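You operate a simulated robot arm through the tools that you are given. There is no shell and no other tool. Be economical: measure what you need, move in short steps, check, and stop when the job is done.

The job below is to be done with a simulated robot arm. You get a single attempt, and the scene is never put back.

Task
Shut the sealer down and put the sealed bag in the drawer.
Fine: guard stays shut till under 60 degrees; socket off, then plug to its holder; drawer shut.

It is judged by the outcome, as a careful person would: the job done as asked, and still so three seconds after it is handed in. It fails if anything else is knocked over, pushed out of place, dropped, spilled or broken.

Robot
A 7-joint arm with a two-finger parallel gripper, fixed in place. Base frame: the origin is at the foot of the arm, x ahead of it, y to its left, z up. Units: m, rad, N and s.
With the tool pointing down near the work surface it reaches from about 0.3 to 0.78 m from the base axis. Its first joint turns from -2.897 to 2.897 rad. Payload 3.91 kg.
Tool frame: the origin (TCP) lies between the finger pads and is the grasp point; the fingertips stand 0.03 m ahead of it; z points along the fingers, y is the line along which they close. Largest opening 0.11 m; finger width 0.02, thickness 0.01; the body of the gripper, 0.048 by 0.112 m, starts 0.055 m behind the TCP.
Orientation is that of the tool frame in the base frame, as a unit quaternion [x, y, z, w]. With the fingers straight down and closing along the base's y, the tool's x points along the base's -x, its y along +y and its z along -z.

Tools
- The arm moves only by the tool nudge_tool. Its argument "series" is a list of rows, each a list of 3 entries, a list of its own where there are three numbers: the finger opening in m, from 0 to 0.11, then the shift along the tool's x, y, z in m, then the turn, a rotation vector about the tool's x, y, z in rad. In form: [[hand, [tx, ty, tz], [wx, wy, wz]], ...]. A call has 1 to 8 rows; each row is the pose to reach, as a shift and turn from the pose commanded when the call began, along the tool's axes at that moment. A row lasts 0.2 s, in which the tool goes at most 0.05 m and 0.15 rad; a call with a longer step from one row to the next is refused whole, and so is a gripper value outside its range. A pose out of reach is approached as far as the arm can. The call stops where the force on the tool passes 40 N (or 10 N more than at its start, if that is more) or the arm is blocked; 0.2 s more then pass. The fingers move at their own pace (about 0.153 m/s each) and stop on an object; they squeeze with about 34 N. The grip force told is the motor's: it shows also when the fingers shut on nothing. Time passes only in rows, and 0.2 s behind the last, so rows that repeat a pose let the fingers close. The reply holds the time, the measured pose of the TCP, the force on the tool along the base axes, the opening and the grip force, in the units named above and with some noise, and new pictures: "show" is both (left out), scene, wrist or none.
- Cameras (640 x 400 px; columns grow to the right, rows downward): "scene" is fixed at [0.4035, 0.5083, 1.465]; the picture's right is [-0.98, -0.19, 0.00], its down [-0.17, 0.90, -0.41] and it looks along [0.08, -0.40, -0.91] (base axes); focal length 214 px, centre (320, 200). "wrist" rides on the gripper at [0.077, 0.007, -0.115] in the tool frame; the picture's right is [-0.09, 1.00, 0.00], its down [-0.80, -0.07, -0.59] and it looks along [-0.59, -0.05, 0.80] (tool axes); focal length 270 px, centre (320, 200). There is no depth. A picture from a camera that has moved, and an enlarged one, comes with that camera's place and axes in the base frame and with its lens. The place of the scene camera against the robot may be out by one fixed shift of up to 0.012 m in any direction.
- raise_lower(by): slides the trunk up (or, below 0, down) by that many m; the arm rides with it, the base frame stays. It gives what a move gives, with no picture.
- enlarge(camera, box): a new picture of the part [left, top, right, bottom] of that camera's present view, enlarged. No time passes.
- sign_off(): hands the job in; it is judged then, once.

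Work in short steps. Places have to be worked out from the pictures, the camera data and where the tool is seen: move nearer, look again, correct. Check each grasp and each placing, and mend what went wrong. You have 120 turns and 170 pictures in all, those below and enlarged ones among them. Open the gripper and draw the arm clear of the work before you hand the job in, unless the task says otherwise; then end with one line.

The tools are called after ">>>" by a JSON object that holds its "method" and its "body". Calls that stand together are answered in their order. nudge_tool: Moves the arm, as the interface text tells. Its arguments: {"type":"object","properties":{"series":{"type":"array","items":{"type":"array"}},"show":{"type":"string","enum":["both","scene","wrist","none"]}},"required":["series"]} The other tools are called the same way: raise_lower (by) slides the trunk up or down; enlarge (camera, box) takes an enlarged picture of a part of a camera's view; sign_off () hands the job in.

At the start:

```text
time: 0.0
eef_pos: [0.3763, 0.0713, 1.1778]
tcp_rot: [0.0, 1.0, 0.001, 0.0]
ft_force: [0.0, -0.2, 0.1]
width: 0.11
grasp_force: 0.0
trunk travel left (down, up): [-0.575, 0.035]
```

scene: 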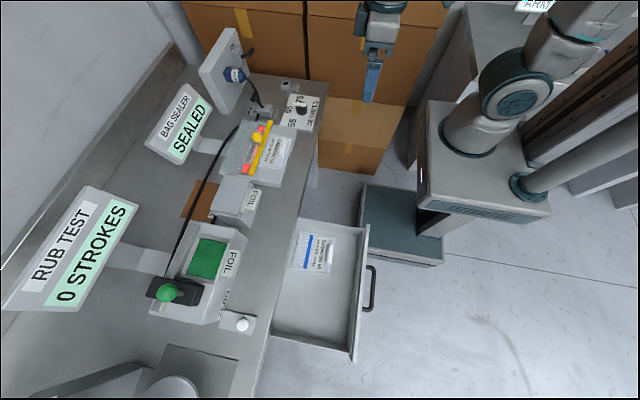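
wrist: 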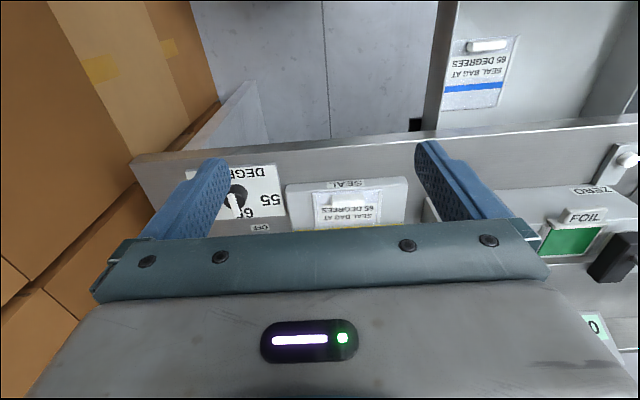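

The scene shows a sealer with a dial, a socket and plug on the panel, a bag in the sealer and an open drawer. I'll enlarge the key parts to read them.

>>> {"method": "enlarge", "body": {"camera": "scene", "box": [180, 20, 340, 120]}}

>>> {"method": "enlarge", "body": {"camera": "scene", "box": [190, 90, 350, 190]}}

>>> {"method": "enlarge", "body": {"camera": "scene", "box": [140, 170, 380, 370]}}

>>> {"method": "enlarge", "body": {"camera": "wrist", "box": [180, 140, 440, 260]}}

```text
4.00 times, centred on (260, 70) of scene
camera zoom: at [0.4035, 0.5083, 1.465], right [-0.98, -0.19, 0.0], down [-0.17, 0.9, -0.41], along [0.08, -0.4, -0.91], focal length 858 px, centre (560, 720)
```

zoom: 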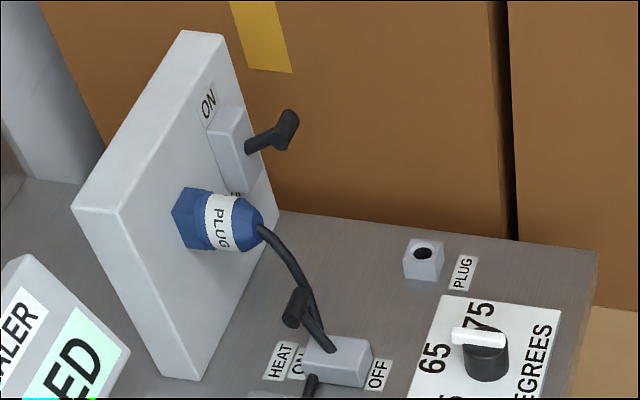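

```text
4.00 times, centred on (270, 140) of scene
camera zoom: at [0.4035, 0.5083, 1.465], right [-0.98, -0.19, 0.0], down [-0.17, 0.9, -0.41], along [0.08, -0.4, -0.91], focal length 858 px, centre (520, 440)
```

zoom: 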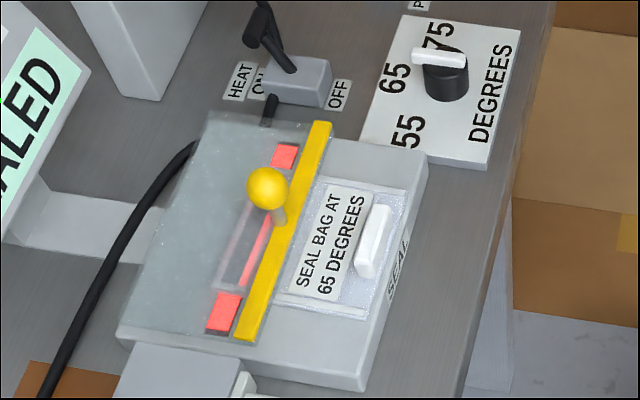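

```text
2.00 times, centred on (260, 270) of scene
camera zoom: at [0.4035, 0.5083, 1.465], right [-0.98, -0.19, 0.0], down [-0.17, 0.9, -0.41], along [0.08, -0.4, -0.91], focal length 429 px, centre (440, 60)
```

zoom: 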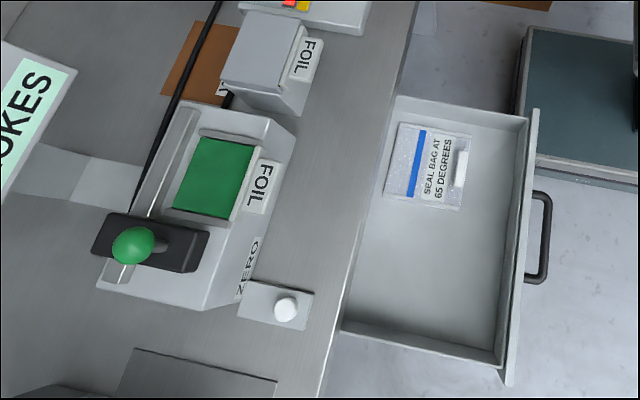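

```text
2.46 times, centred on (310, 200) of wrist
camera zoom: at [0.2976, 0.0776, 1.2937], right [0.09, 1.0, 0.0], down [0.8, -0.07, 0.59], along [0.59, -0.05, -0.8], focal length 665 px, centre (345, 200)
```

zoom: 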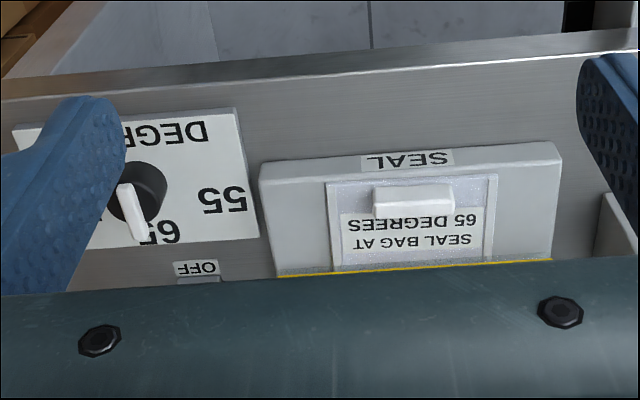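

The heat lever sits towards ON (the far side), and the heat switch is at about (0.80,-0.21,0.74). The socket panel is at x≈0.97, with the plug at about (0.94,-0.29,0.84), the guard knob at about (0.74,0.02,0.83) and the plug holder at about (0.74,-0.375). I'll move the wrist over the heat switch and dial for a closer look.

>>> {"method": "nudge_tool", "body": {"series": [[0.11, [-0.03, -0.035, 0.01], [0, 0, 0]], [0.11, [-0.06, -0.07, 0.02], [0, 0, 0]], [0.11, [-0.09, -0.105, 0.03], [0, 0, 0]], [0.11, [-0.12, -0.14, 0.04], [0, 0, 0]], [0.06, [-0.15, -0.175, 0.05], [0, 0, 0]], [0.03, [-0.18, -0.21, 0.06], [0, 0, 0]], [0.0, [-0.2, -0.24, 0.08], [0, 0, 0]], [0.0, [-0.22, -0.26, 0.1], [0, 0, 0]]]}}

```text
time: 1.8
eef_pos: [0.5996, -0.1899, 1.0776]
tcp_rot: [-0.001, 1.0, 0.0, 0.0]
ft_force: [-0.4, 0.0, -0.6]
width: 0.0
grasp_force: 34.2
trunk travel left (down, up): [-0.575, 0.035]
camera wrist: at [0.5214, -0.1824, 1.1925], right [0.09, 1.0, 0.0], down [0.8, -0.07, 0.59], along [0.59, -0.05, -0.8], focal length 270 px, centre (320, 200)
```

scene: 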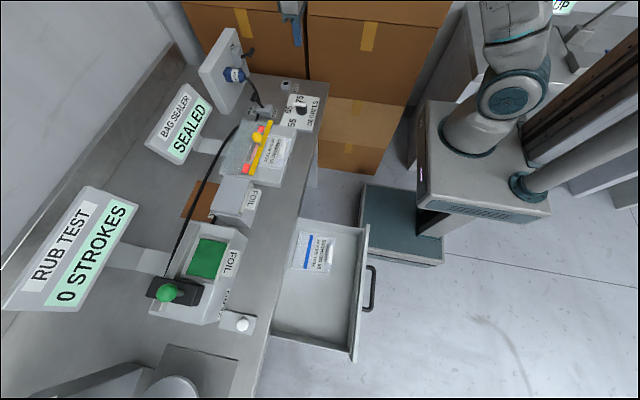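
wrist: 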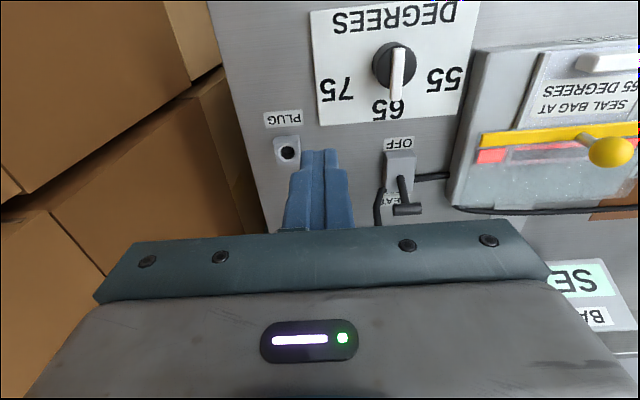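

Comparing the two views puts the bench surface higher than stated, at about z≈0.84. The heat lever base comes out near (0.718,-0.084,0.865) with its tip near (0.746,-0.088,0.92). I'll zoom in to check the lever and cable before touching anything.

>>> {"method": "enlarge", "body": {"camera": "wrist", "box": [260, 120, 480, 240]}}

>>> {"method": "enlarge", "body": {"camera": "scene", "box": [220, 60, 300, 120]}}

```text
2.91 times, centred on (370, 180) of wrist
camera zoom: at [0.5214, -0.1824, 1.1925], right [0.09, 1.0, 0.0], down [0.8, -0.07, 0.59], along [0.59, -0.05, -0.8], focal length 786 px, centre (174, 258)
```

zoom: 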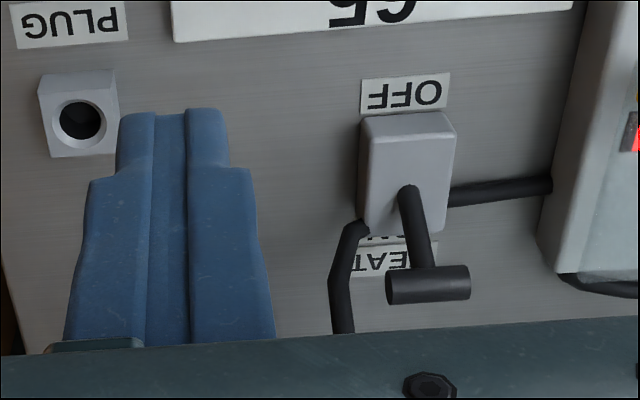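

```text
6.67 times, centred on (260, 90) of scene
camera zoom: at [0.4035, 0.5083, 1.465], right [-0.98, -0.19, 0.0], down [-0.17, 0.9, -0.41], along [0.08, -0.4, -0.91], focal length 1430 px, centre (720, 933)
```

zoom: 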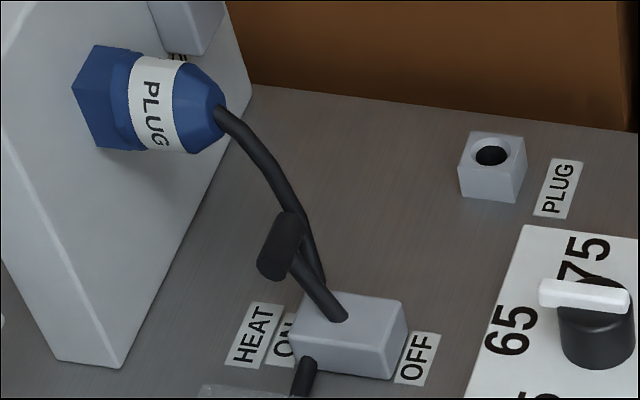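

The cable enters the switch box on its -y side, so I'll come down beyond the lever and slightly to its +y side. I'll move above that point first.

>>> {"method": "nudge_tool", "body": {"series": [[0, [-0.035, 0.023, 0], [0, 0, 0]], [0, [-0.07, 0.046, 0], [0, 0, 0]], [0, [-0.105, 0.069, 0], [0, 0, 0]], [0, [-0.14, 0.092, 0], [0, 0, 0]], [0, [-0.175, 0.114, 0], [0, 0, 0]], [0, [-0.175, 0.114, 0.05], [0, 0, 0]]]}}

```text
time: 3.2
eef_pos: [0.7693, -0.0728, 1.0272]
tcp_rot: [0.0, 1.0, 0.0, 0.0]
ft_force: [0.0, -0.4, -0.4]
width: 0.0001
grasp_force: 34.2
trunk travel left (down, up): [-0.575, 0.035]
camera wrist: at [0.6921, -0.0661, 1.1429], right [0.09, 1.0, 0.0], down [0.8, -0.07, 0.59], along [0.59, -0.05, -0.8], focal length 270 px, centre (320, 200)
```

scene: 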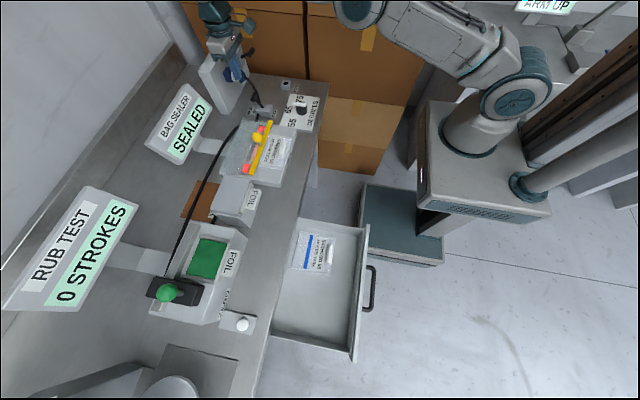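
wrist: 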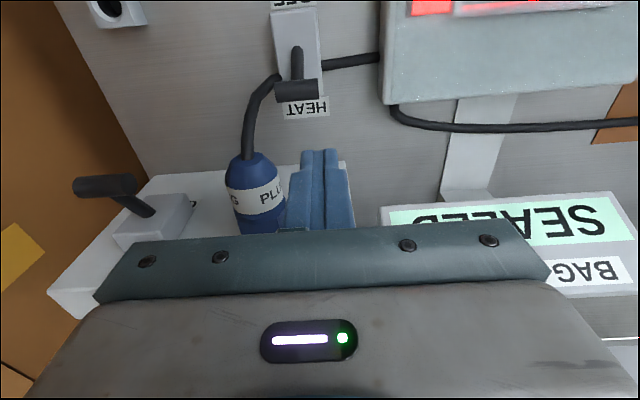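

The bar of the lever is at about (0.747,-0.089,0.92), spanning y from -0.107 to -0.071. I'll lower behind it, with the tip at about z 0.907, and look at the clearance.

>>> {"method": "nudge_tool", "body": {"series": [[0, [-0.01, -0.003, 0], [0, 0, 0]], [0, [-0.01, -0.003, 0.03], [0, 0, 0]], [0, [-0.01, -0.003, 0.06], [0, 0, 0]], [0, [-0.01, -0.003, 0.088], [0, 0, 0]]], "show": "wrist"}}

```text
time: 4.2
eef_pos: [0.7829, -0.0751, 0.9398]
tcp_rot: [-0.001, 1.0, 0.0, 0.0]
ft_force: [-0.1, -0.9, 0.1]
width: 0.0
grasp_force: 33.8
trunk travel left (down, up): [-0.575, 0.035]
camera wrist: at [0.7041, -0.0684, 1.0559], right [0.09, 1.0, 0.0], down [0.8, -0.07, 0.59], along [0.59, -0.05, -0.8], focal length 270 px, centre (320, 200)
```

wrist: 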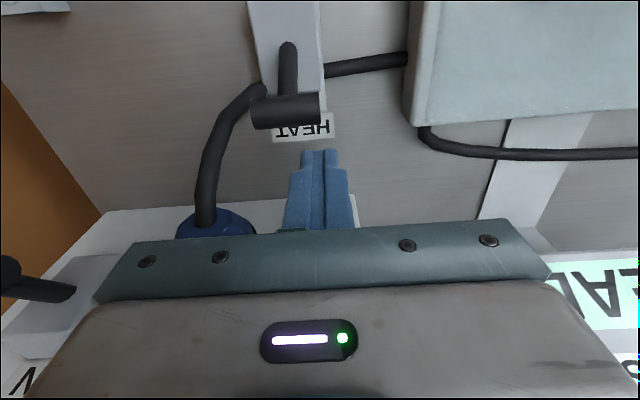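

The finger is now behind the bar. I'll pull it towards the robot to OFF.

>>> {"method": "nudge_tool", "body": {"series": [[0, [0.015, -0.004, 0.004], [0, 0, 0]], [0, [0.035, -0.004, 0.004], [0, 0, 0]], [0, [0.055, -0.004, 0.004], [0, 0, 0]], [0, [0.075, -0.004, 0.004], [0, 0, 0]], [0, [0.09, -0.004, 0.004], [0, 0, 0]]]}}

```text
time: 5.2
eef_pos: [0.7185, -0.0836, 0.9408]
tcp_rot: [-0.001, 1.0, -0.002, 0.015]
ft_force: [17.5, -0.3, -4.1]
width: 0.0003
grasp_force: 34.0
trunk travel left (down, up): [-0.575, 0.035]
stopped in row 5: the force on the tool passed its limit (the readings are from after the stop); the commanded pose is now the measured one
camera wrist: at [0.6365, -0.0759, 1.0545], right [0.08, 1.0, 0.0], down [0.78, -0.07, 0.62], along [0.62, -0.05, -0.79], focal length 270 px, centre (320, 200)
```

scene: 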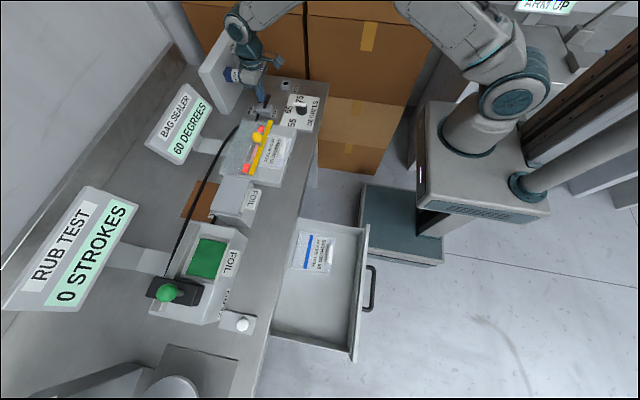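
wrist: 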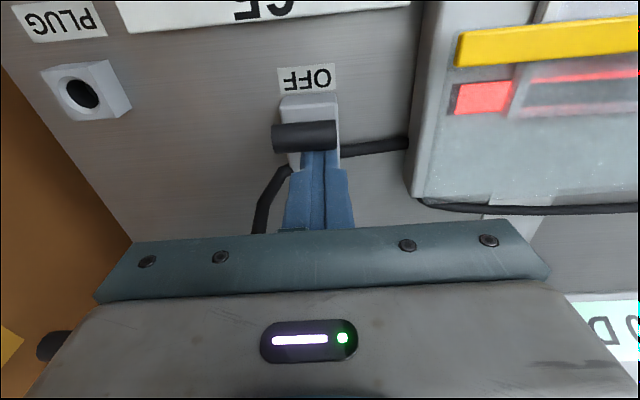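

The lever is over at OFF and the display now reads 60 degrees. I'll back off, lift and level the tool.

>>> {"method": "nudge_tool", "body": {"series": [[0, [-0.02, 0, 0], [0, 0.03, 0]], [0, [-0.02, 0, -0.05], [0, 0.03, 0]], [0, [-0.02, 0, -0.1], [0, 0.03, 0]], [0, [0.02, 0, -0.12], [0, 0.03, 0]]]}}

>>> {"method": "enlarge", "body": {"camera": "scene", "box": [130, 60, 330, 200]}}

```text
time: 6.2
eef_pos: [0.6897, -0.0821, 1.0603]
tcp_rot: [-0.001, 1.0, -0.001, -0.003]
ft_force: [-0.1, -0.4, 1.1]
width: 0.0002
grasp_force: 34.1
trunk travel left (down, up): [-0.575, 0.035]
camera wrist: at [0.6132, -0.0744, 1.1755], right [0.09, 1.0, 0.0], down [0.8, -0.07, 0.59], along [0.59, -0.05, -0.81], focal length 270 px, centre (320, 200)
```

scene: 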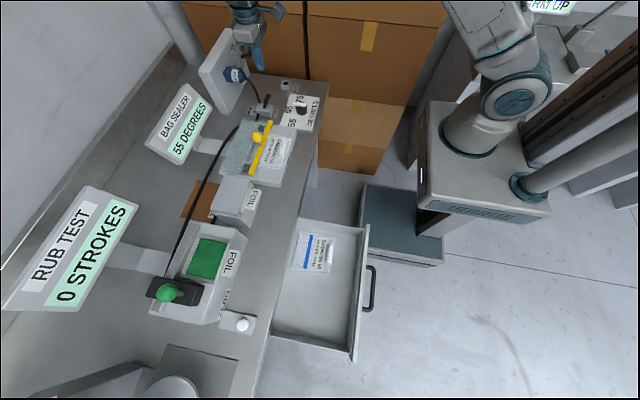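
wrist: 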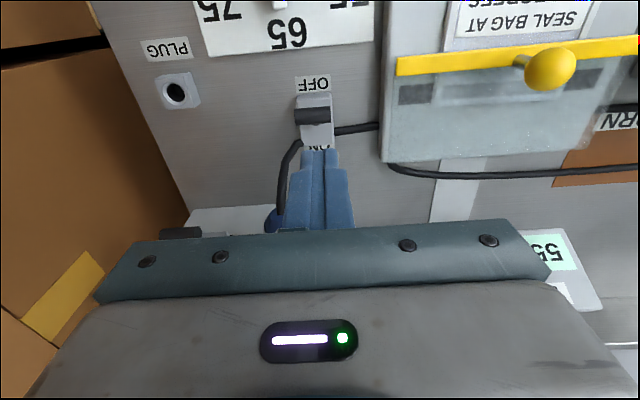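

```text
2.86 times, centred on (230, 130) of scene
camera zoom: at [0.4035, 0.5083, 1.465], right [-0.98, -0.19, 0.0], down [-0.17, 0.9, -0.41], along [0.08, -0.4, -0.91], focal length 613 px, centre (577, 400)
```

zoom: 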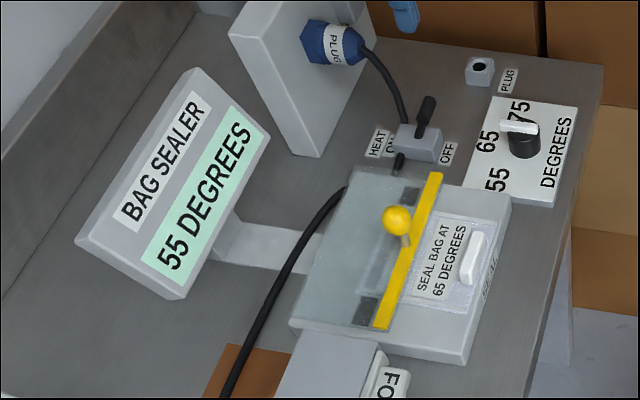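

The display reads 55 degrees, so the guard may now be opened. The knob is at about (0.672,0.106,0.943), and I'll move over it to view the guard.

>>> {"method": "nudge_tool", "body": {"series": [[0, [0.02, 0.04, -0.01], [0, 0, 0]], [0, [0.04, 0.08, -0.02], [0, 0, 0]], [0.03, [0.06, 0.12, -0.03], [0, 0, 0]], [0.06, [0.075, 0.155, -0.03], [0, 0, 0]], [0.08, [0.085, 0.187, -0.03], [0, 0, 0]]], "show": "wrist"}}

>>> {"method": "enlarge", "body": {"camera": "wrist", "box": [160, 0, 480, 240]}}

```text
time: 7.4
eef_pos: [0.605, 0.107, 1.0912]
tcp_rot: [-0.001, 1.0, -0.001, -0.003]
ft_force: [-0.3, -0.1, -0.3]
width: 0.0798
grasp_force: 0.0
trunk travel left (down, up): [-0.575, 0.035]
camera wrist: at [0.5269, 0.1141, 1.2068], right [0.09, 1.0, 0.0], down [0.8, -0.07, 0.59], along [0.59, -0.05, -0.81], focal length 270 px, centre (320, 200)
```

wrist: 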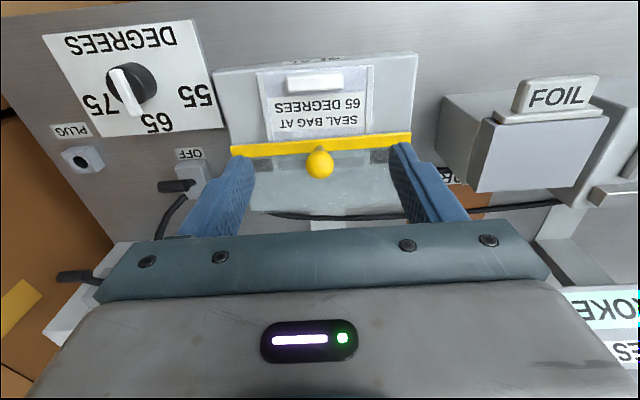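

```text
1.67 times, centred on (320, 120) of wrist
camera zoom: at [0.5269, 0.1141, 1.2068], right [0.09, 1.0, 0.0], down [0.8, -0.07, 0.59], along [0.59, -0.05, -0.81], focal length 450 px, centre (320, 333)
```

zoom: 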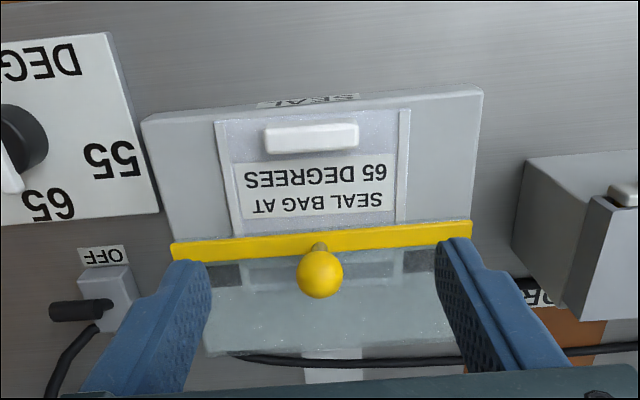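

The guard appears to hinge at its far edge, near x≈0.785. I'll come down over the knob with the fingers open around it.

>>> {"method": "nudge_tool", "body": {"series": [[0.07, [-0.035, -0.002, 0.03], [0, 0, 0]], [0.06, [-0.067, -0.004, 0.065], [0, 0, 0]], [0.06, [-0.067, -0.004, 0.105], [0, 0, 0]], [0.06, [-0.067, -0.004, 0.145], [0, 0, 0]]]}}

>>> {"method": "enlarge", "body": {"camera": "scene", "box": [200, 60, 340, 200]}}

```text
time: 8.4
eef_pos: [0.6724, 0.0996, 0.9443]
tcp_rot: [0.0, 1.0, -0.001, -0.004]
ft_force: [1.2, -0.6, 0.8]
width: 0.0601
grasp_force: 0.1
trunk travel left (down, up): [-0.575, 0.035]
camera wrist: at [0.5948, 0.1065, 1.0601], right [0.09, 1.0, 0.0], down [0.81, -0.07, 0.59], along [0.59, -0.05, -0.81], focal length 270 px, centre (320, 200)
```

scene: 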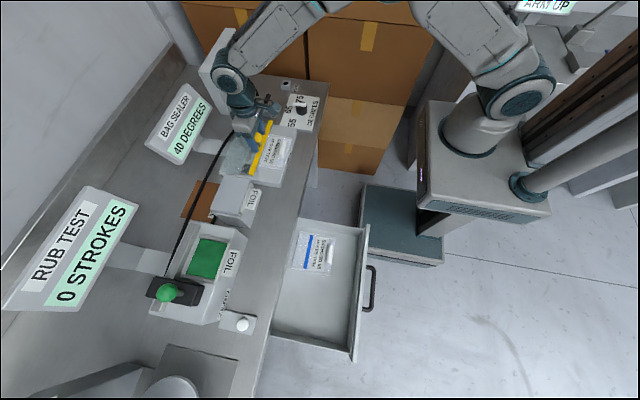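
wrist: 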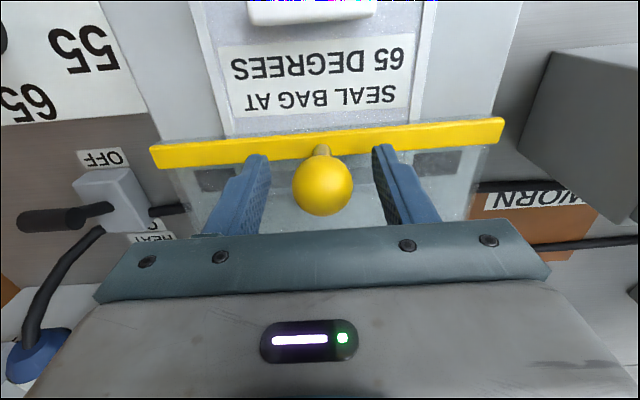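

```text
2.86 times, centred on (270, 130) of scene
camera zoom: at [0.4035, 0.5083, 1.465], right [-0.98, -0.19, 0.0], down [-0.17, 0.9, -0.41], along [0.08, -0.4, -0.91], focal length 613 px, centre (463, 400)
```

zoom: 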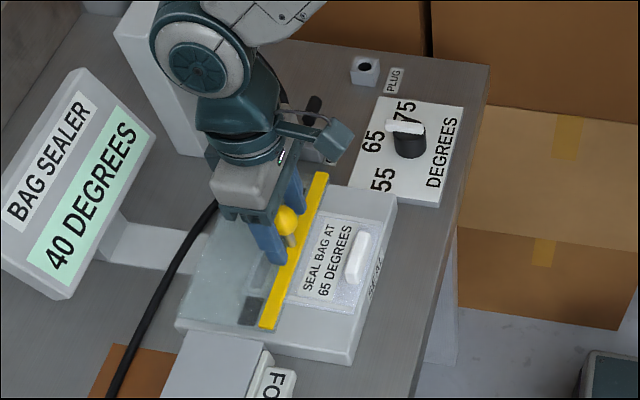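

The knob is centred between the fingers. I'll close on it and lift gently along the hinge arc.

>>> {"method": "nudge_tool", "body": {"series": [[0.0, [0, 0.002, 0.002], [0, 0, 0]], [0.0, [0, 0.002, 0.002], [0, 0, 0]], [0.0, [-0.002, 0.002, -0.008], [0, 0, 0]], [0.0, [-0.008, 0.002, -0.02], [0, 0, 0]], [0.0, [-0.014, 0.002, -0.033], [0, 0, 0]]]}}

>>> {"method": "enlarge", "body": {"camera": "scene", "box": [200, 60, 340, 200]}}

```text
time: 9.6
eef_pos: [0.6895, 0.1002, 0.9751]
tcp_rot: [-0.001, 1.0, -0.001, -0.005]
ft_force: [7.5, -3.6, -22.3]
width: 0.0315
grasp_force: 45.1
trunk travel left (down, up): [-0.575, 0.035]
camera wrist: at [0.6124, 0.1078, 1.0911], right [0.09, 1.0, 0.0], down [0.81, -0.07, 0.59], along [0.58, -0.05, -0.81], focal length 270 px, centre (320, 200)
```

scene: 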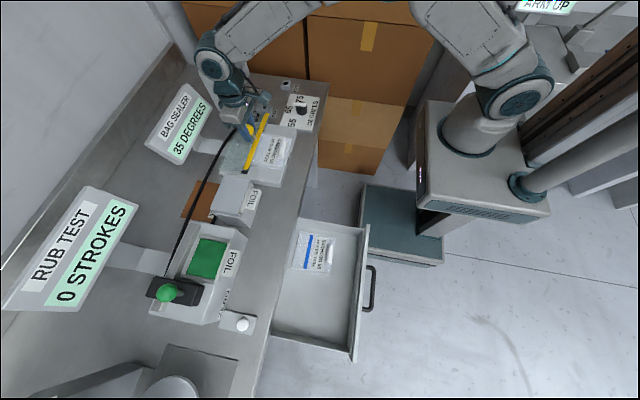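
wrist: 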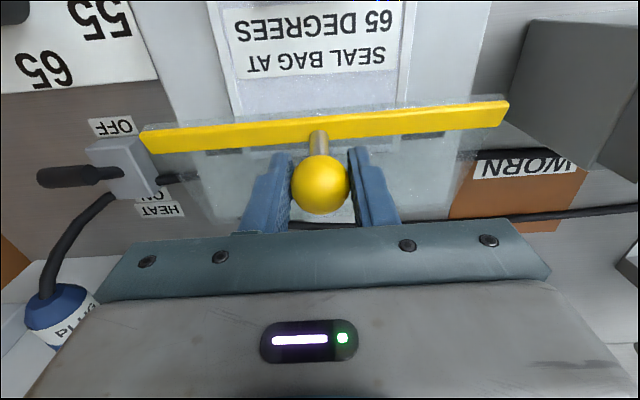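

```text
2.86 times, centred on (270, 130) of scene
camera zoom: at [0.4035, 0.5083, 1.465], right [-0.98, -0.19, 0.0], down [-0.17, 0.9, -0.41], along [0.08, -0.4, -0.91], focal length 613 px, centre (463, 400)
```

zoom: 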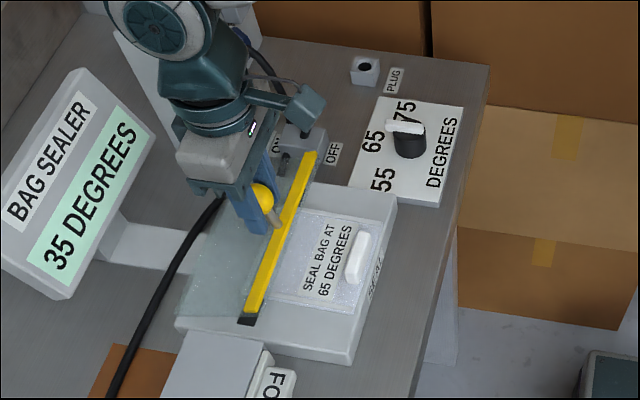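

The guard hinges freely. I'll follow the arc, with the pivot near x≈0.80 and z≈0.89.

>>> {"method": "nudge_tool", "body": {"series": [[0.0, [-0.01, 0, -0.01], [0, 0, 0]], [0.0, [-0.022, 0, -0.021], [0, 0, 0]], [0.0, [-0.036, 0, -0.031], [0, 0, 0]], [0.0, [-0.052, 0, -0.04], [0, 0, 0]], [0.0, [-0.07, 0, -0.047], [0, 0, 0]], [0.0, [-0.086, 0, -0.051], [0, 0, 0]]]}}

>>> {"method": "enlarge", "body": {"camera": "scene", "box": [200, 60, 340, 200]}}

```text
time: 11.0
eef_pos: [0.7719, 0.1002, 1.0262]
tcp_rot: [-0.002, 1.0, -0.001, -0.008]
ft_force: [-8.6, -4.7, -29.6]
width: 0.0312
grasp_force: 44.6
trunk travel left (down, up): [-0.575, 0.035]
camera wrist: at [0.6955, 0.1077, 1.1433], right [0.08, 1.0, 0.0], down [0.81, -0.07, 0.58], along [0.58, -0.05, -0.81], focal length 270 px, centre (320, 200)
```

scene: 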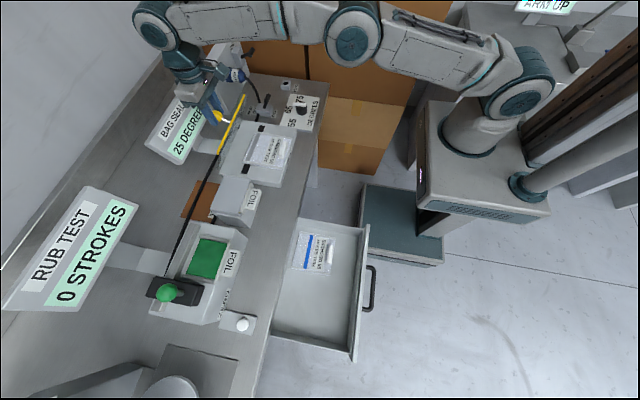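
wrist: 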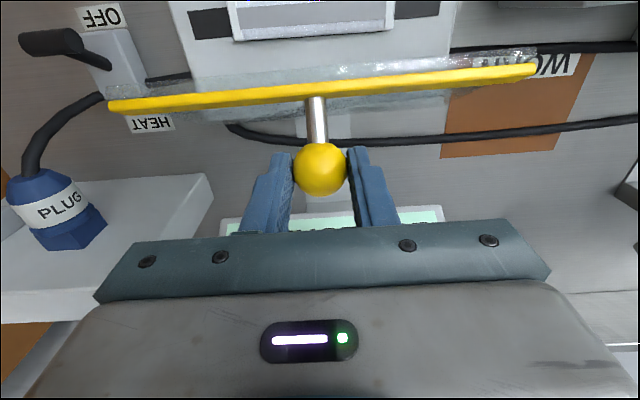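

```text
2.86 times, centred on (270, 130) of scene
camera zoom: at [0.4035, 0.5083, 1.465], right [-0.98, -0.19, 0.0], down [-0.17, 0.9, -0.41], along [0.08, -0.4, -0.91], focal length 613 px, centre (463, 400)
```

zoom: 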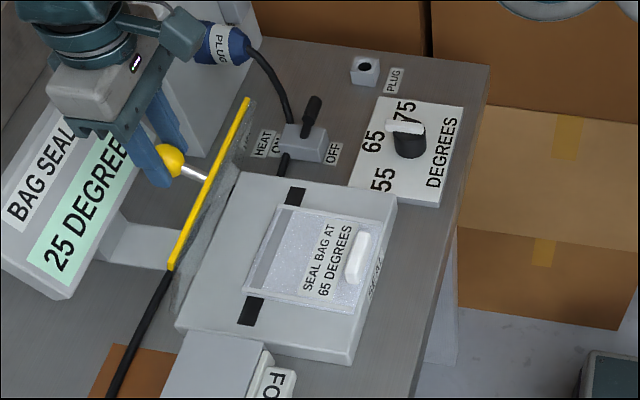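

The lid is about 55° open and the temperature reads 25. I'll keep opening it towards vertical, tilting the tool forward for reach.

>>> {"method": "nudge_tool", "body": {"series": [[0.0, [-0.012, 0, 0.002], [0, -0.1, 0]], [0.0, [-0.026, 0, 0.002], [0, -0.2, 0]], [0.0, [-0.04, 0, 0.003], [0, -0.3, 0]], [0.0, [-0.055, 0, 0.005], [0, -0.4, 0]], [0.0, [-0.07, 0, 0.008], [0, -0.45, 0]]]}}

>>> {"method": "enlarge", "body": {"camera": "scene", "box": [150, 60, 310, 160]}}

```text
time: 12.1
eef_pos: [0.8176, 0.1004, 1.0261]
tcp_rot: [-0.001, 0.983, -0.002, 0.182]
ft_force: [-21.5, -4.0, 9.7]
width: 0.0311
grasp_force: 45.1
trunk travel left (down, up): [-0.575, 0.035]
stopped in row 5: the force on the tool passed its limit (the readings are from after the stop); the commanded pose is now the measured one
camera wrist: at [0.7039, 0.1081, 1.1061], right [0.08, 1.0, 0.03], down [0.54, -0.07, 0.84], along [0.84, -0.05, -0.54], focal length 270 px, centre (320, 200)
```

scene: 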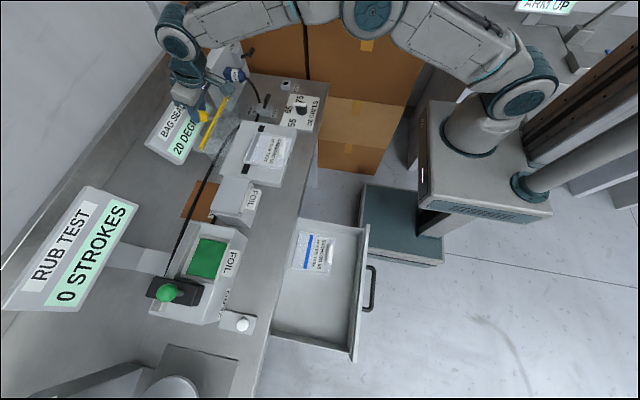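
wrist: 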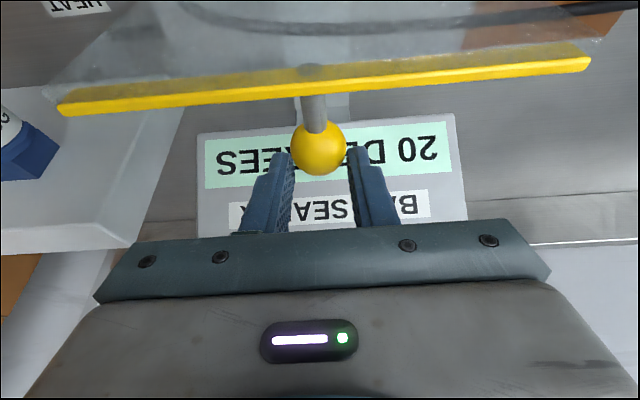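

```text
4.00 times, centred on (230, 110) of scene
camera zoom: at [0.4035, 0.5083, 1.465], right [-0.98, -0.19, 0.0], down [-0.17, 0.9, -0.41], along [0.08, -0.4, -0.91], focal length 858 px, centre (680, 560)
```

zoom: 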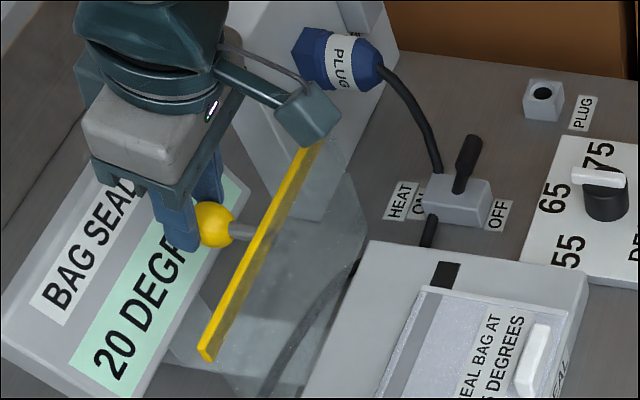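

The lid is nearly upright, and the motion met resistance that could be the stop or a mismatch with the arc. I'll try a small step further along the arc.

>>> {"method": "nudge_tool", "body": {"series": [[0.0, [-0.005, 0, 0.005], [0, 0, 0]], [0.0, [-0.01, 0, 0.01], [0, 0, 0]], [0.0, [-0.018, 0, 0.017], [0, 0, 0]]], "show": "none"}}

```text
time: 12.4
eef_pos: [0.8184, 0.1006, 1.026]
tcp_rot: [0.0, 0.984, -0.003, 0.179]
ft_force: [-27.4, -1.6, 14.1]
width: 0.0311
grasp_force: 45.2
trunk travel left (down, up): [-0.575, 0.035]
stopped in row 1: the force on the tool passed its limit (the readings are from after the stop); the commanded pose is now the measured one
```

That looks like a hard stop. I'll release the knob and see whether the guard stays.

>>> {"method": "nudge_tool", "body": {"series": [[0.06, [0, 0, 0], [0, 0, 0]], [0.07, [0, 0, 0], [0, 0, 0]], [0.07, [0, 0, -0.02], [0, 0, 0]]]}}

>>> {"method": "enlarge", "body": {"camera": "scene", "box": [150, 60, 310, 160]}}

```text
time: 13.2
eef_pos: [0.8154, 0.1015, 1.0417]
tcp_rot: [-0.001, 0.984, -0.003, 0.178]
ft_force: [0.3, 0.2, -1.0]
width: 0.07
grasp_force: 0.0
trunk travel left (down, up): [-0.575, 0.035]
camera wrist: at [0.7019, 0.1101, 1.1225], right [0.08, 1.0, 0.03], down [0.54, -0.07, 0.84], along [0.84, -0.05, -0.54], focal length 270 px, centre (320, 200)
```

scene: 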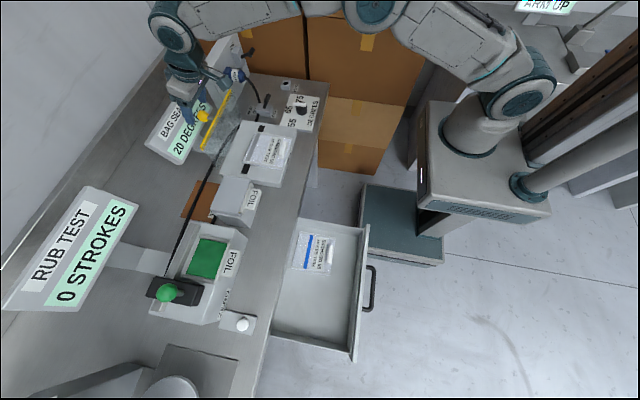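
wrist: 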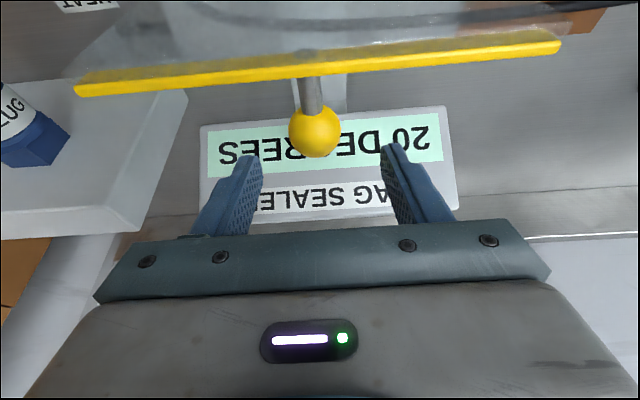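

```text
4.00 times, centred on (230, 110) of scene
camera zoom: at [0.4035, 0.5083, 1.465], right [-0.98, -0.19, 0.0], down [-0.17, 0.9, -0.41], along [0.08, -0.4, -0.91], focal length 858 px, centre (680, 560)
```

zoom: 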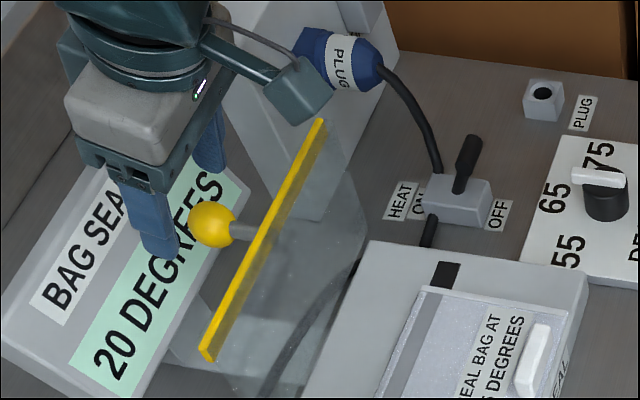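

The guard stays open on its own. I'll lift clear, level the tool and move back over the bag.

>>> {"method": "nudge_tool", "body": {"series": [[0.08, [0.003, 0, -0.04], [0, 0, 0]], [0.09, [0.0067, 0, -0.067], [0, 0, 0]], [0.09, [0.044, 0, -0.081], [0, 0, 0]], [0.09, [0.083, 0, -0.0905], [0, 0.1, 0]], [0.09, [0.127, 0, -0.102], [0, 0.2, 0]], [0.09, [0.173, 0, -0.108], [0, 0.3, 0]], [0.09, [0.212, 0, -0.118], [0, 0.36, 0]], [0.09, [0.251, 0, -0.1275], [0, 0.36, 0]]]}}

>>> {"method": "enlarge", "body": {"camera": "wrist", "box": [160, 0, 480, 240]}}

```text
time: 15.0
eef_pos: [0.5335, 0.0991, 1.0688]
tcp_rot: [0.0, 1.0, -0.003, -0.001]
ft_force: [0.5, 0.0, -0.3]
width: 0.09
grasp_force: 0.1
trunk travel left (down, up): [-0.575, 0.035]
camera wrist: at [0.4564, 0.1078, 1.1848], right [0.09, 1.0, -0.01], down [0.8, -0.07, 0.59], along [0.59, -0.06, -0.8], focal length 270 px, centre (320, 200)
```

scene: 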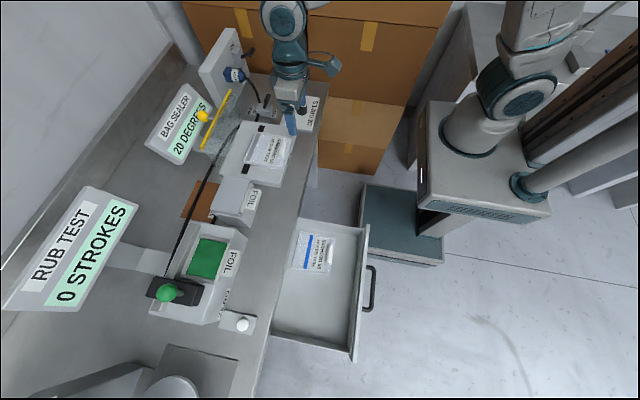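
wrist: 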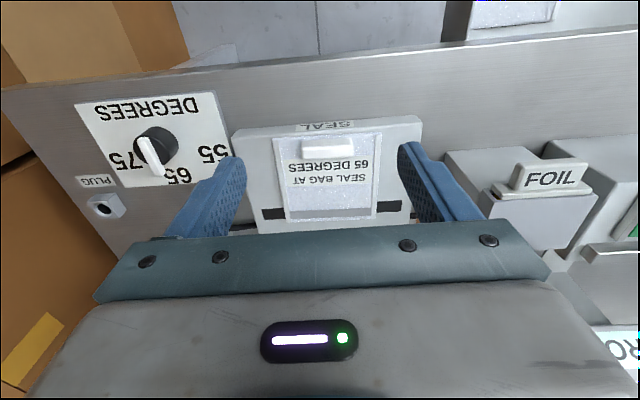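

```text
1.67 times, centred on (320, 120) of wrist
camera zoom: at [0.4564, 0.1078, 1.1848], right [0.09, 1.0, -0.01], down [0.8, -0.07, 0.59], along [0.59, -0.06, -0.8], focal length 450 px, centre (320, 333)
```

zoom: 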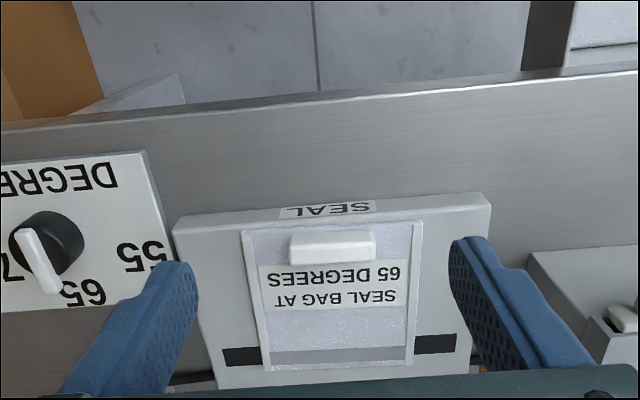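

The clip is at about (0.598,0.101,0.89), about 0.06 long in y. I'll come down around its ends and check the height.

>>> {"method": "nudge_tool", "body": {"series": [[0.09, [-0.032, 0.002, 0.02], [0, 0, 0]], [0.09, [-0.064, 0.002, 0.05], [0, 0, 0]], [0.09, [-0.064, 0.002, 0.09], [0, 0, 0]], [0.09, [-0.064, 0.002, 0.139], [0, 0, 0]]]}}

>>> {"method": "enlarge", "body": {"camera": "scene", "box": [200, 80, 360, 180]}}

```text
time: 16.0
eef_pos: [0.6002, 0.1015, 0.9303]
tcp_rot: [0.001, 1.0, -0.003, -0.001]
ft_force: [0.3, -0.5, -0.6]
width: 0.0897
grasp_force: 0.1
trunk travel left (down, up): [-0.575, 0.035]
camera wrist: at [0.5235, 0.1096, 1.0465], right [0.09, 1.0, -0.01], down [0.8, -0.07, 0.59], along [0.59, -0.06, -0.8], focal length 270 px, centre (320, 200)
```

scene: 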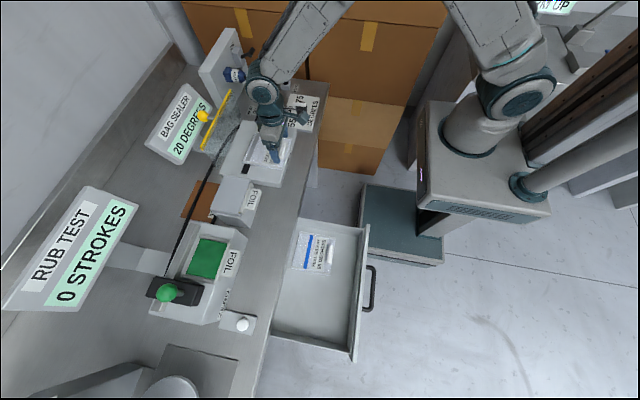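
wrist: 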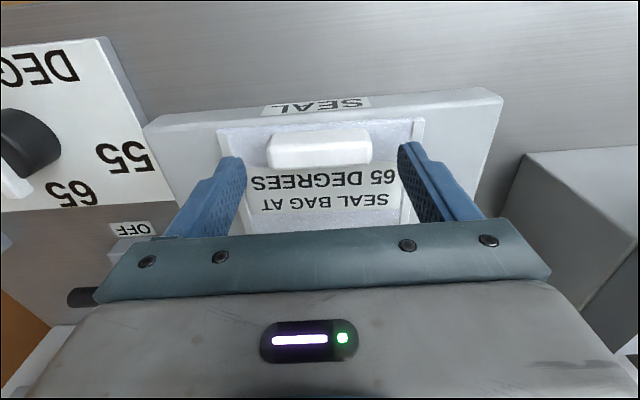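

```text
4.00 times, centred on (280, 130) of scene
camera zoom: at [0.4035, 0.5083, 1.465], right [-0.98, -0.19, 0.0], down [-0.17, 0.9, -0.41], along [0.08, -0.4, -0.91], focal length 858 px, centre (480, 480)
```

zoom: 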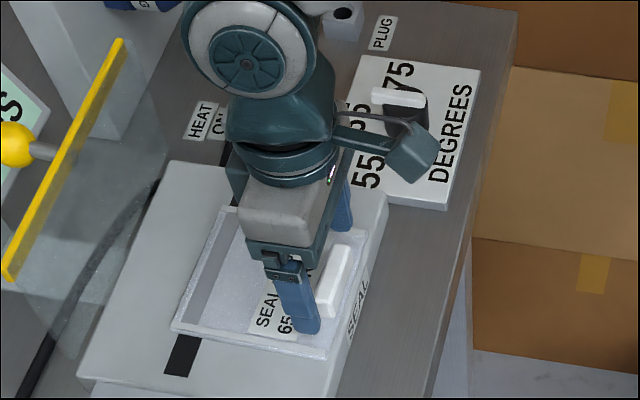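

The clip centre is nearer x≈0.592. I'll shift slightly, lower to tip z≈0.882 and close.

>>> {"method": "nudge_tool", "body": {"series": [[0.085, [0.007, 0.0, 0.0], [0, 0, 0]], [0.085, [0.007, 0.0, 0.01], [0, 0, 0]], [0.085, [0.007, 0.0, 0.018], [0, 0, 0]]], "show": "wrist"}}

>>> {"method": "enlarge", "body": {"camera": "scene", "box": [240, 120, 320, 170]}}

```text
time: 16.8
eef_pos: [0.5941, 0.1012, 0.9161]
tcp_rot: [0.0, 1.0, -0.003, 0.0]
ft_force: [-0.3, -0.7, 9.7]
width: 0.085
grasp_force: 0.3
trunk travel left (down, up): [-0.575, 0.035]
camera wrist: at [0.5156, 0.1101, 1.0312], right [0.09, 1.0, -0.01], down [0.8, -0.07, 0.6], along [0.59, -0.06, -0.8], focal length 270 px, centre (320, 200)
```

wrist: 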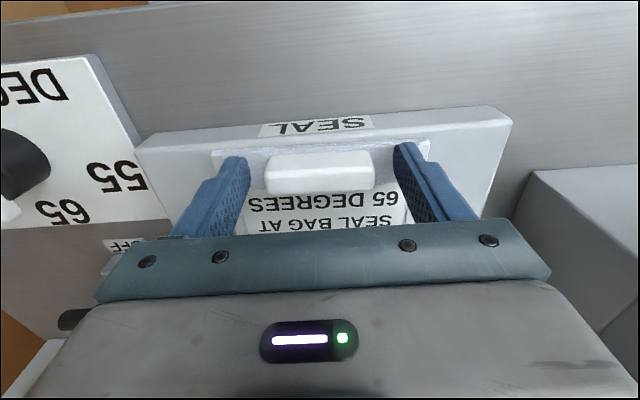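

```text
8.00 times, centred on (280, 145) of scene
camera zoom: at [0.4035, 0.5083, 1.465], right [-0.98, -0.19, 0.0], down [-0.17, 0.9, -0.41], along [0.08, -0.4, -0.91], focal length 1716 px, centre (640, 640)
```

zoom: 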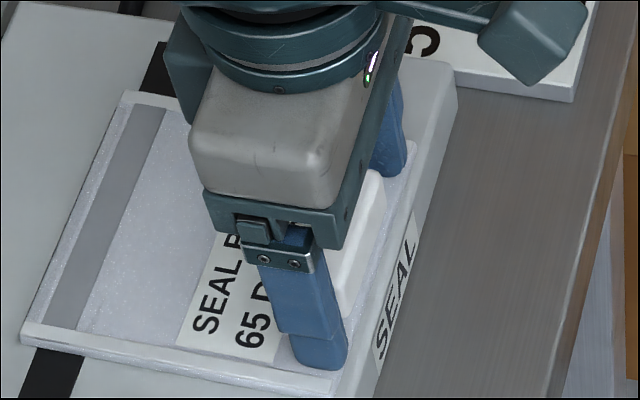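

The tips have touched the bag surface at about z 0.886. I'll raise 2 mm, shift slightly towards the clip and close.

>>> {"method": "nudge_tool", "body": {"series": [[0.085, [0.005, 0.0, -0.003], [0, 0, 0]], [0.06, [0.005, 0.0, -0.003], [0, 0, 0]], [0.04, [0.005, 0.0, -0.003], [0, 0, 0]], [0.04, [0.005, 0.0, -0.003], [0, 0, 0]]], "show": "wrist"}}

```text
time: 17.8
eef_pos: [0.5871, 0.1024, 0.9177]
tcp_rot: [0.0, 1.0, -0.004, -0.001]
ft_force: [0.3, -0.2, -0.4]
width: 0.0593
grasp_force: 33.3
trunk travel left (down, up): [-0.575, 0.035]
camera wrist: at [0.5096, 0.1097, 1.033], right [0.09, 1.0, -0.01], down [0.8, -0.07, 0.59], along [0.59, -0.06, -0.81], focal length 270 px, centre (320, 200)
```

wrist: 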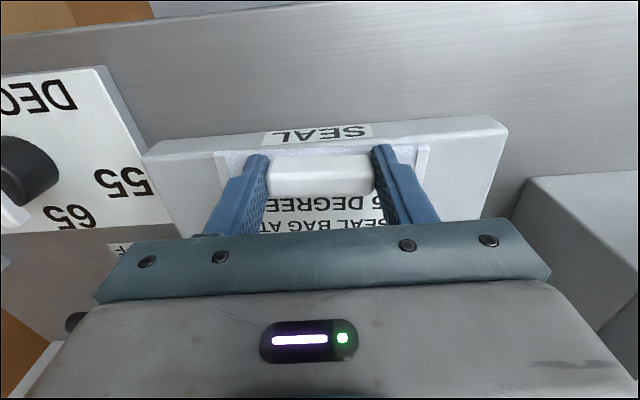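

The clip is gripped at an opening of 0.059. I'll lift it straight up.

>>> {"method": "nudge_tool", "body": {"series": [[0.04, [0, 0, -0.015], [0, 0, 0]], [0.04, [0, 0, -0.04], [0, 0, 0]], [0.04, [0, 0, -0.08], [0, 0, 0]], [0.04, [0, 0, -0.12], [0, 0, 0]]]}}

>>> {"method": "enlarge", "body": {"camera": "scene", "box": [200, 60, 360, 160]}}

```text
time: 18.8
eef_pos: [0.5871, 0.1051, 1.0358]
tcp_rot: [0.0, 1.0, -0.003, -0.001]
ft_force: [-0.5, 0.1, -0.7]
width: 0.0589
grasp_force: 34.0
trunk travel left (down, up): [-0.575, 0.035]
camera wrist: at [0.5101, 0.113, 1.1518], right [0.09, 1.0, -0.01], down [0.8, -0.07, 0.59], along [0.59, -0.06, -0.81], focal length 270 px, centre (320, 200)
```

scene: 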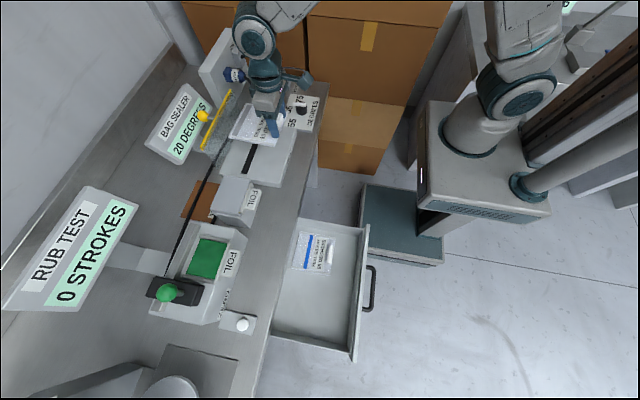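
wrist: 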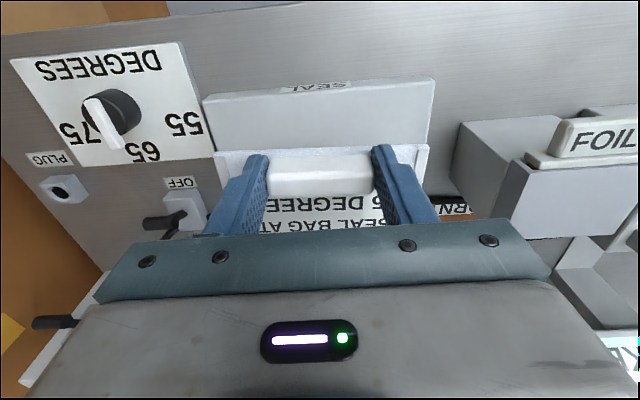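

```text
4.00 times, centred on (280, 110) of scene
camera zoom: at [0.4035, 0.5083, 1.465], right [-0.98, -0.19, 0.0], down [-0.17, 0.9, -0.41], along [0.08, -0.4, -0.91], focal length 858 px, centre (480, 560)
```

zoom: 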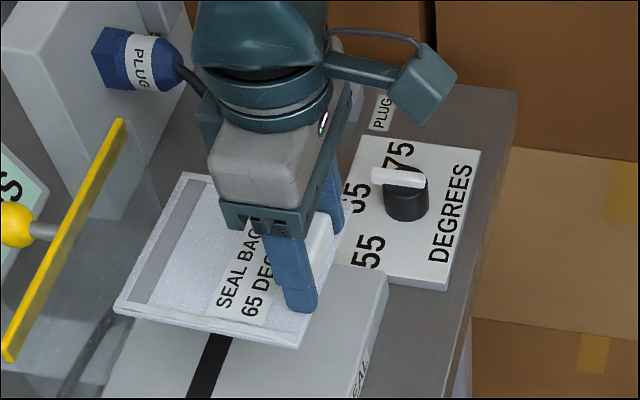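

The bag came out cleanly and is held level. The drawer interior is at about x 0.29–0.50 and y 0.29–0.615, with its floor near z 0.716. The other bag covers y 0.32–0.45, so I'll place this one at y≈0.535. First I'll back away from the bench, then go left.

>>> {"method": "nudge_tool", "body": {"series": [[0.04, [0.04, 0, 0], [0, 0, 0]], [0.04, [0.085, 0, 0], [0, 0, 0]], [0.04, [0.13, 0.01, 0], [0, 0, 0]], [0.04, [0.17, 0.03, 0], [0, 0, 0]], [0.04, [0.2, 0.065, 0], [0, 0, 0]], [0.04, [0.215, 0.11, 0], [0, 0, 0]], [0.04, [0.217, 0.155, 0], [0, 0, 0]], [0.04, [0.217, 0.2, 0], [0, 0, 0]]], "show": "none"}}

>>> {"method": "nudge_tool", "body": {"series": [[0.04, [0, 0.045, 0], [0, 0, 0]], [0.04, [0, 0.09, 0], [0, 0, 0]], [0.04, [0, 0.135, 0], [0, 0, 0]], [0.04, [0, 0.18, 0.01], [0, 0, 0]], [0.04, [0, 0.215, 0.03], [0, 0, 0]], [0.04, [0, 0.23, 0.06], [0, 0, 0]]]}}

```text
time: 20.6
eef_pos: [0.3728, 0.3065, 1.0368]
tcp_rot: [0.0, 1.0, -0.003, -0.002]
ft_force: [-0.2, 0.3, 0.7]
width: 0.0588
grasp_force: 34.1
trunk travel left (down, up): [-0.575, 0.035]
```

```text
time: 22.0
eef_pos: [0.3679, 0.5356, 0.9746]
tcp_rot: [-0.001, 1.0, -0.003, -0.001]
ft_force: [-0.8, -0.1, -0.3]
width: 0.0589
grasp_force: 33.9
trunk travel left (down, up): [-0.575, 0.035]
camera wrist: at [0.291, 0.5432, 1.0897], right [0.09, 1.0, -0.01], down [0.8, -0.07, 0.59], along [0.59, -0.06, -0.81], focal length 270 px, centre (320, 200)
```

scene: 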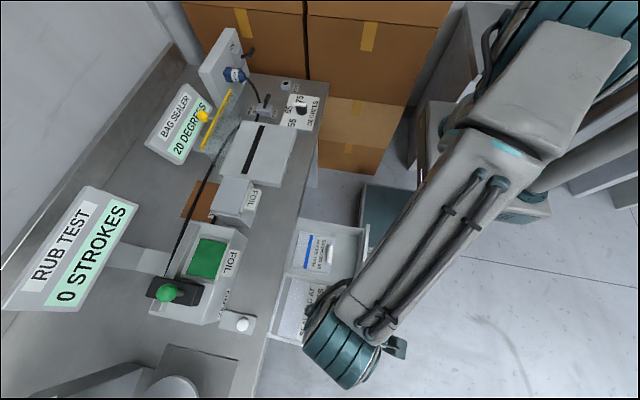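
wrist: 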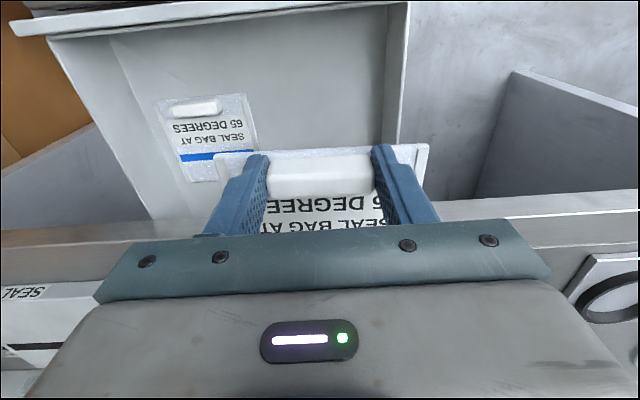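

The wrist view confirms it: the drawer front inner face is at x≈0.30, the side at y≈0.61, and the other bag ends at y≈0.44. I'll lower inside with a small shift away from the bench edge.

>>> {"method": "nudge_tool", "body": {"series": [[0.04, [0.012, 0, 0.02], [0, 0, 0]], [0.04, [0.012, 0, 0.06], [0, 0, 0]], [0.04, [0.012, 0, 0.1], [0, 0, 0]], [0.04, [0.012, 0, 0.14], [0, 0, 0]], [0.04, [0.012, 0, 0.17], [0, 0, 0]], [0.04, [0.012, 0, 0.195], [0, 0, 0]]]}}

```text
time: 23.4
eef_pos: [0.3592, 0.5308, 0.7816]
tcp_rot: [-0.001, 1.0, -0.003, -0.002]
ft_force: [-0.5, 0.5, 0.1]
width: 0.0587
grasp_force: 33.6
trunk travel left (down, up): [-0.575, 0.035]
camera wrist: at [0.2824, 0.5405, 0.8976], right [0.09, 1.0, -0.01], down [0.8, -0.07, 0.59], along [0.59, -0.06, -0.8], focal length 270 px, centre (320, 200)
```

scene: 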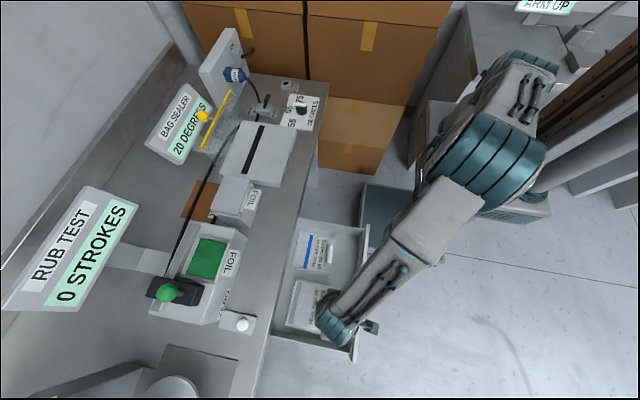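
wrist: 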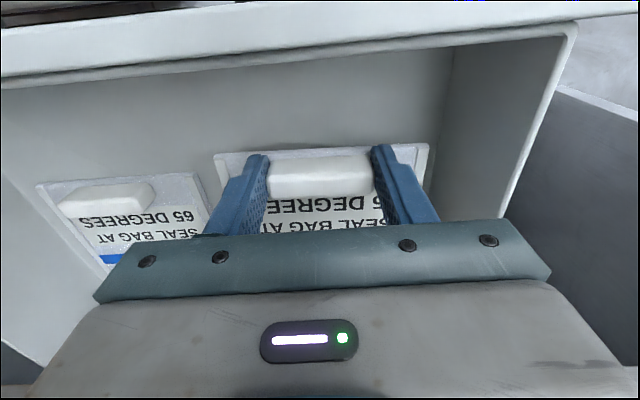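

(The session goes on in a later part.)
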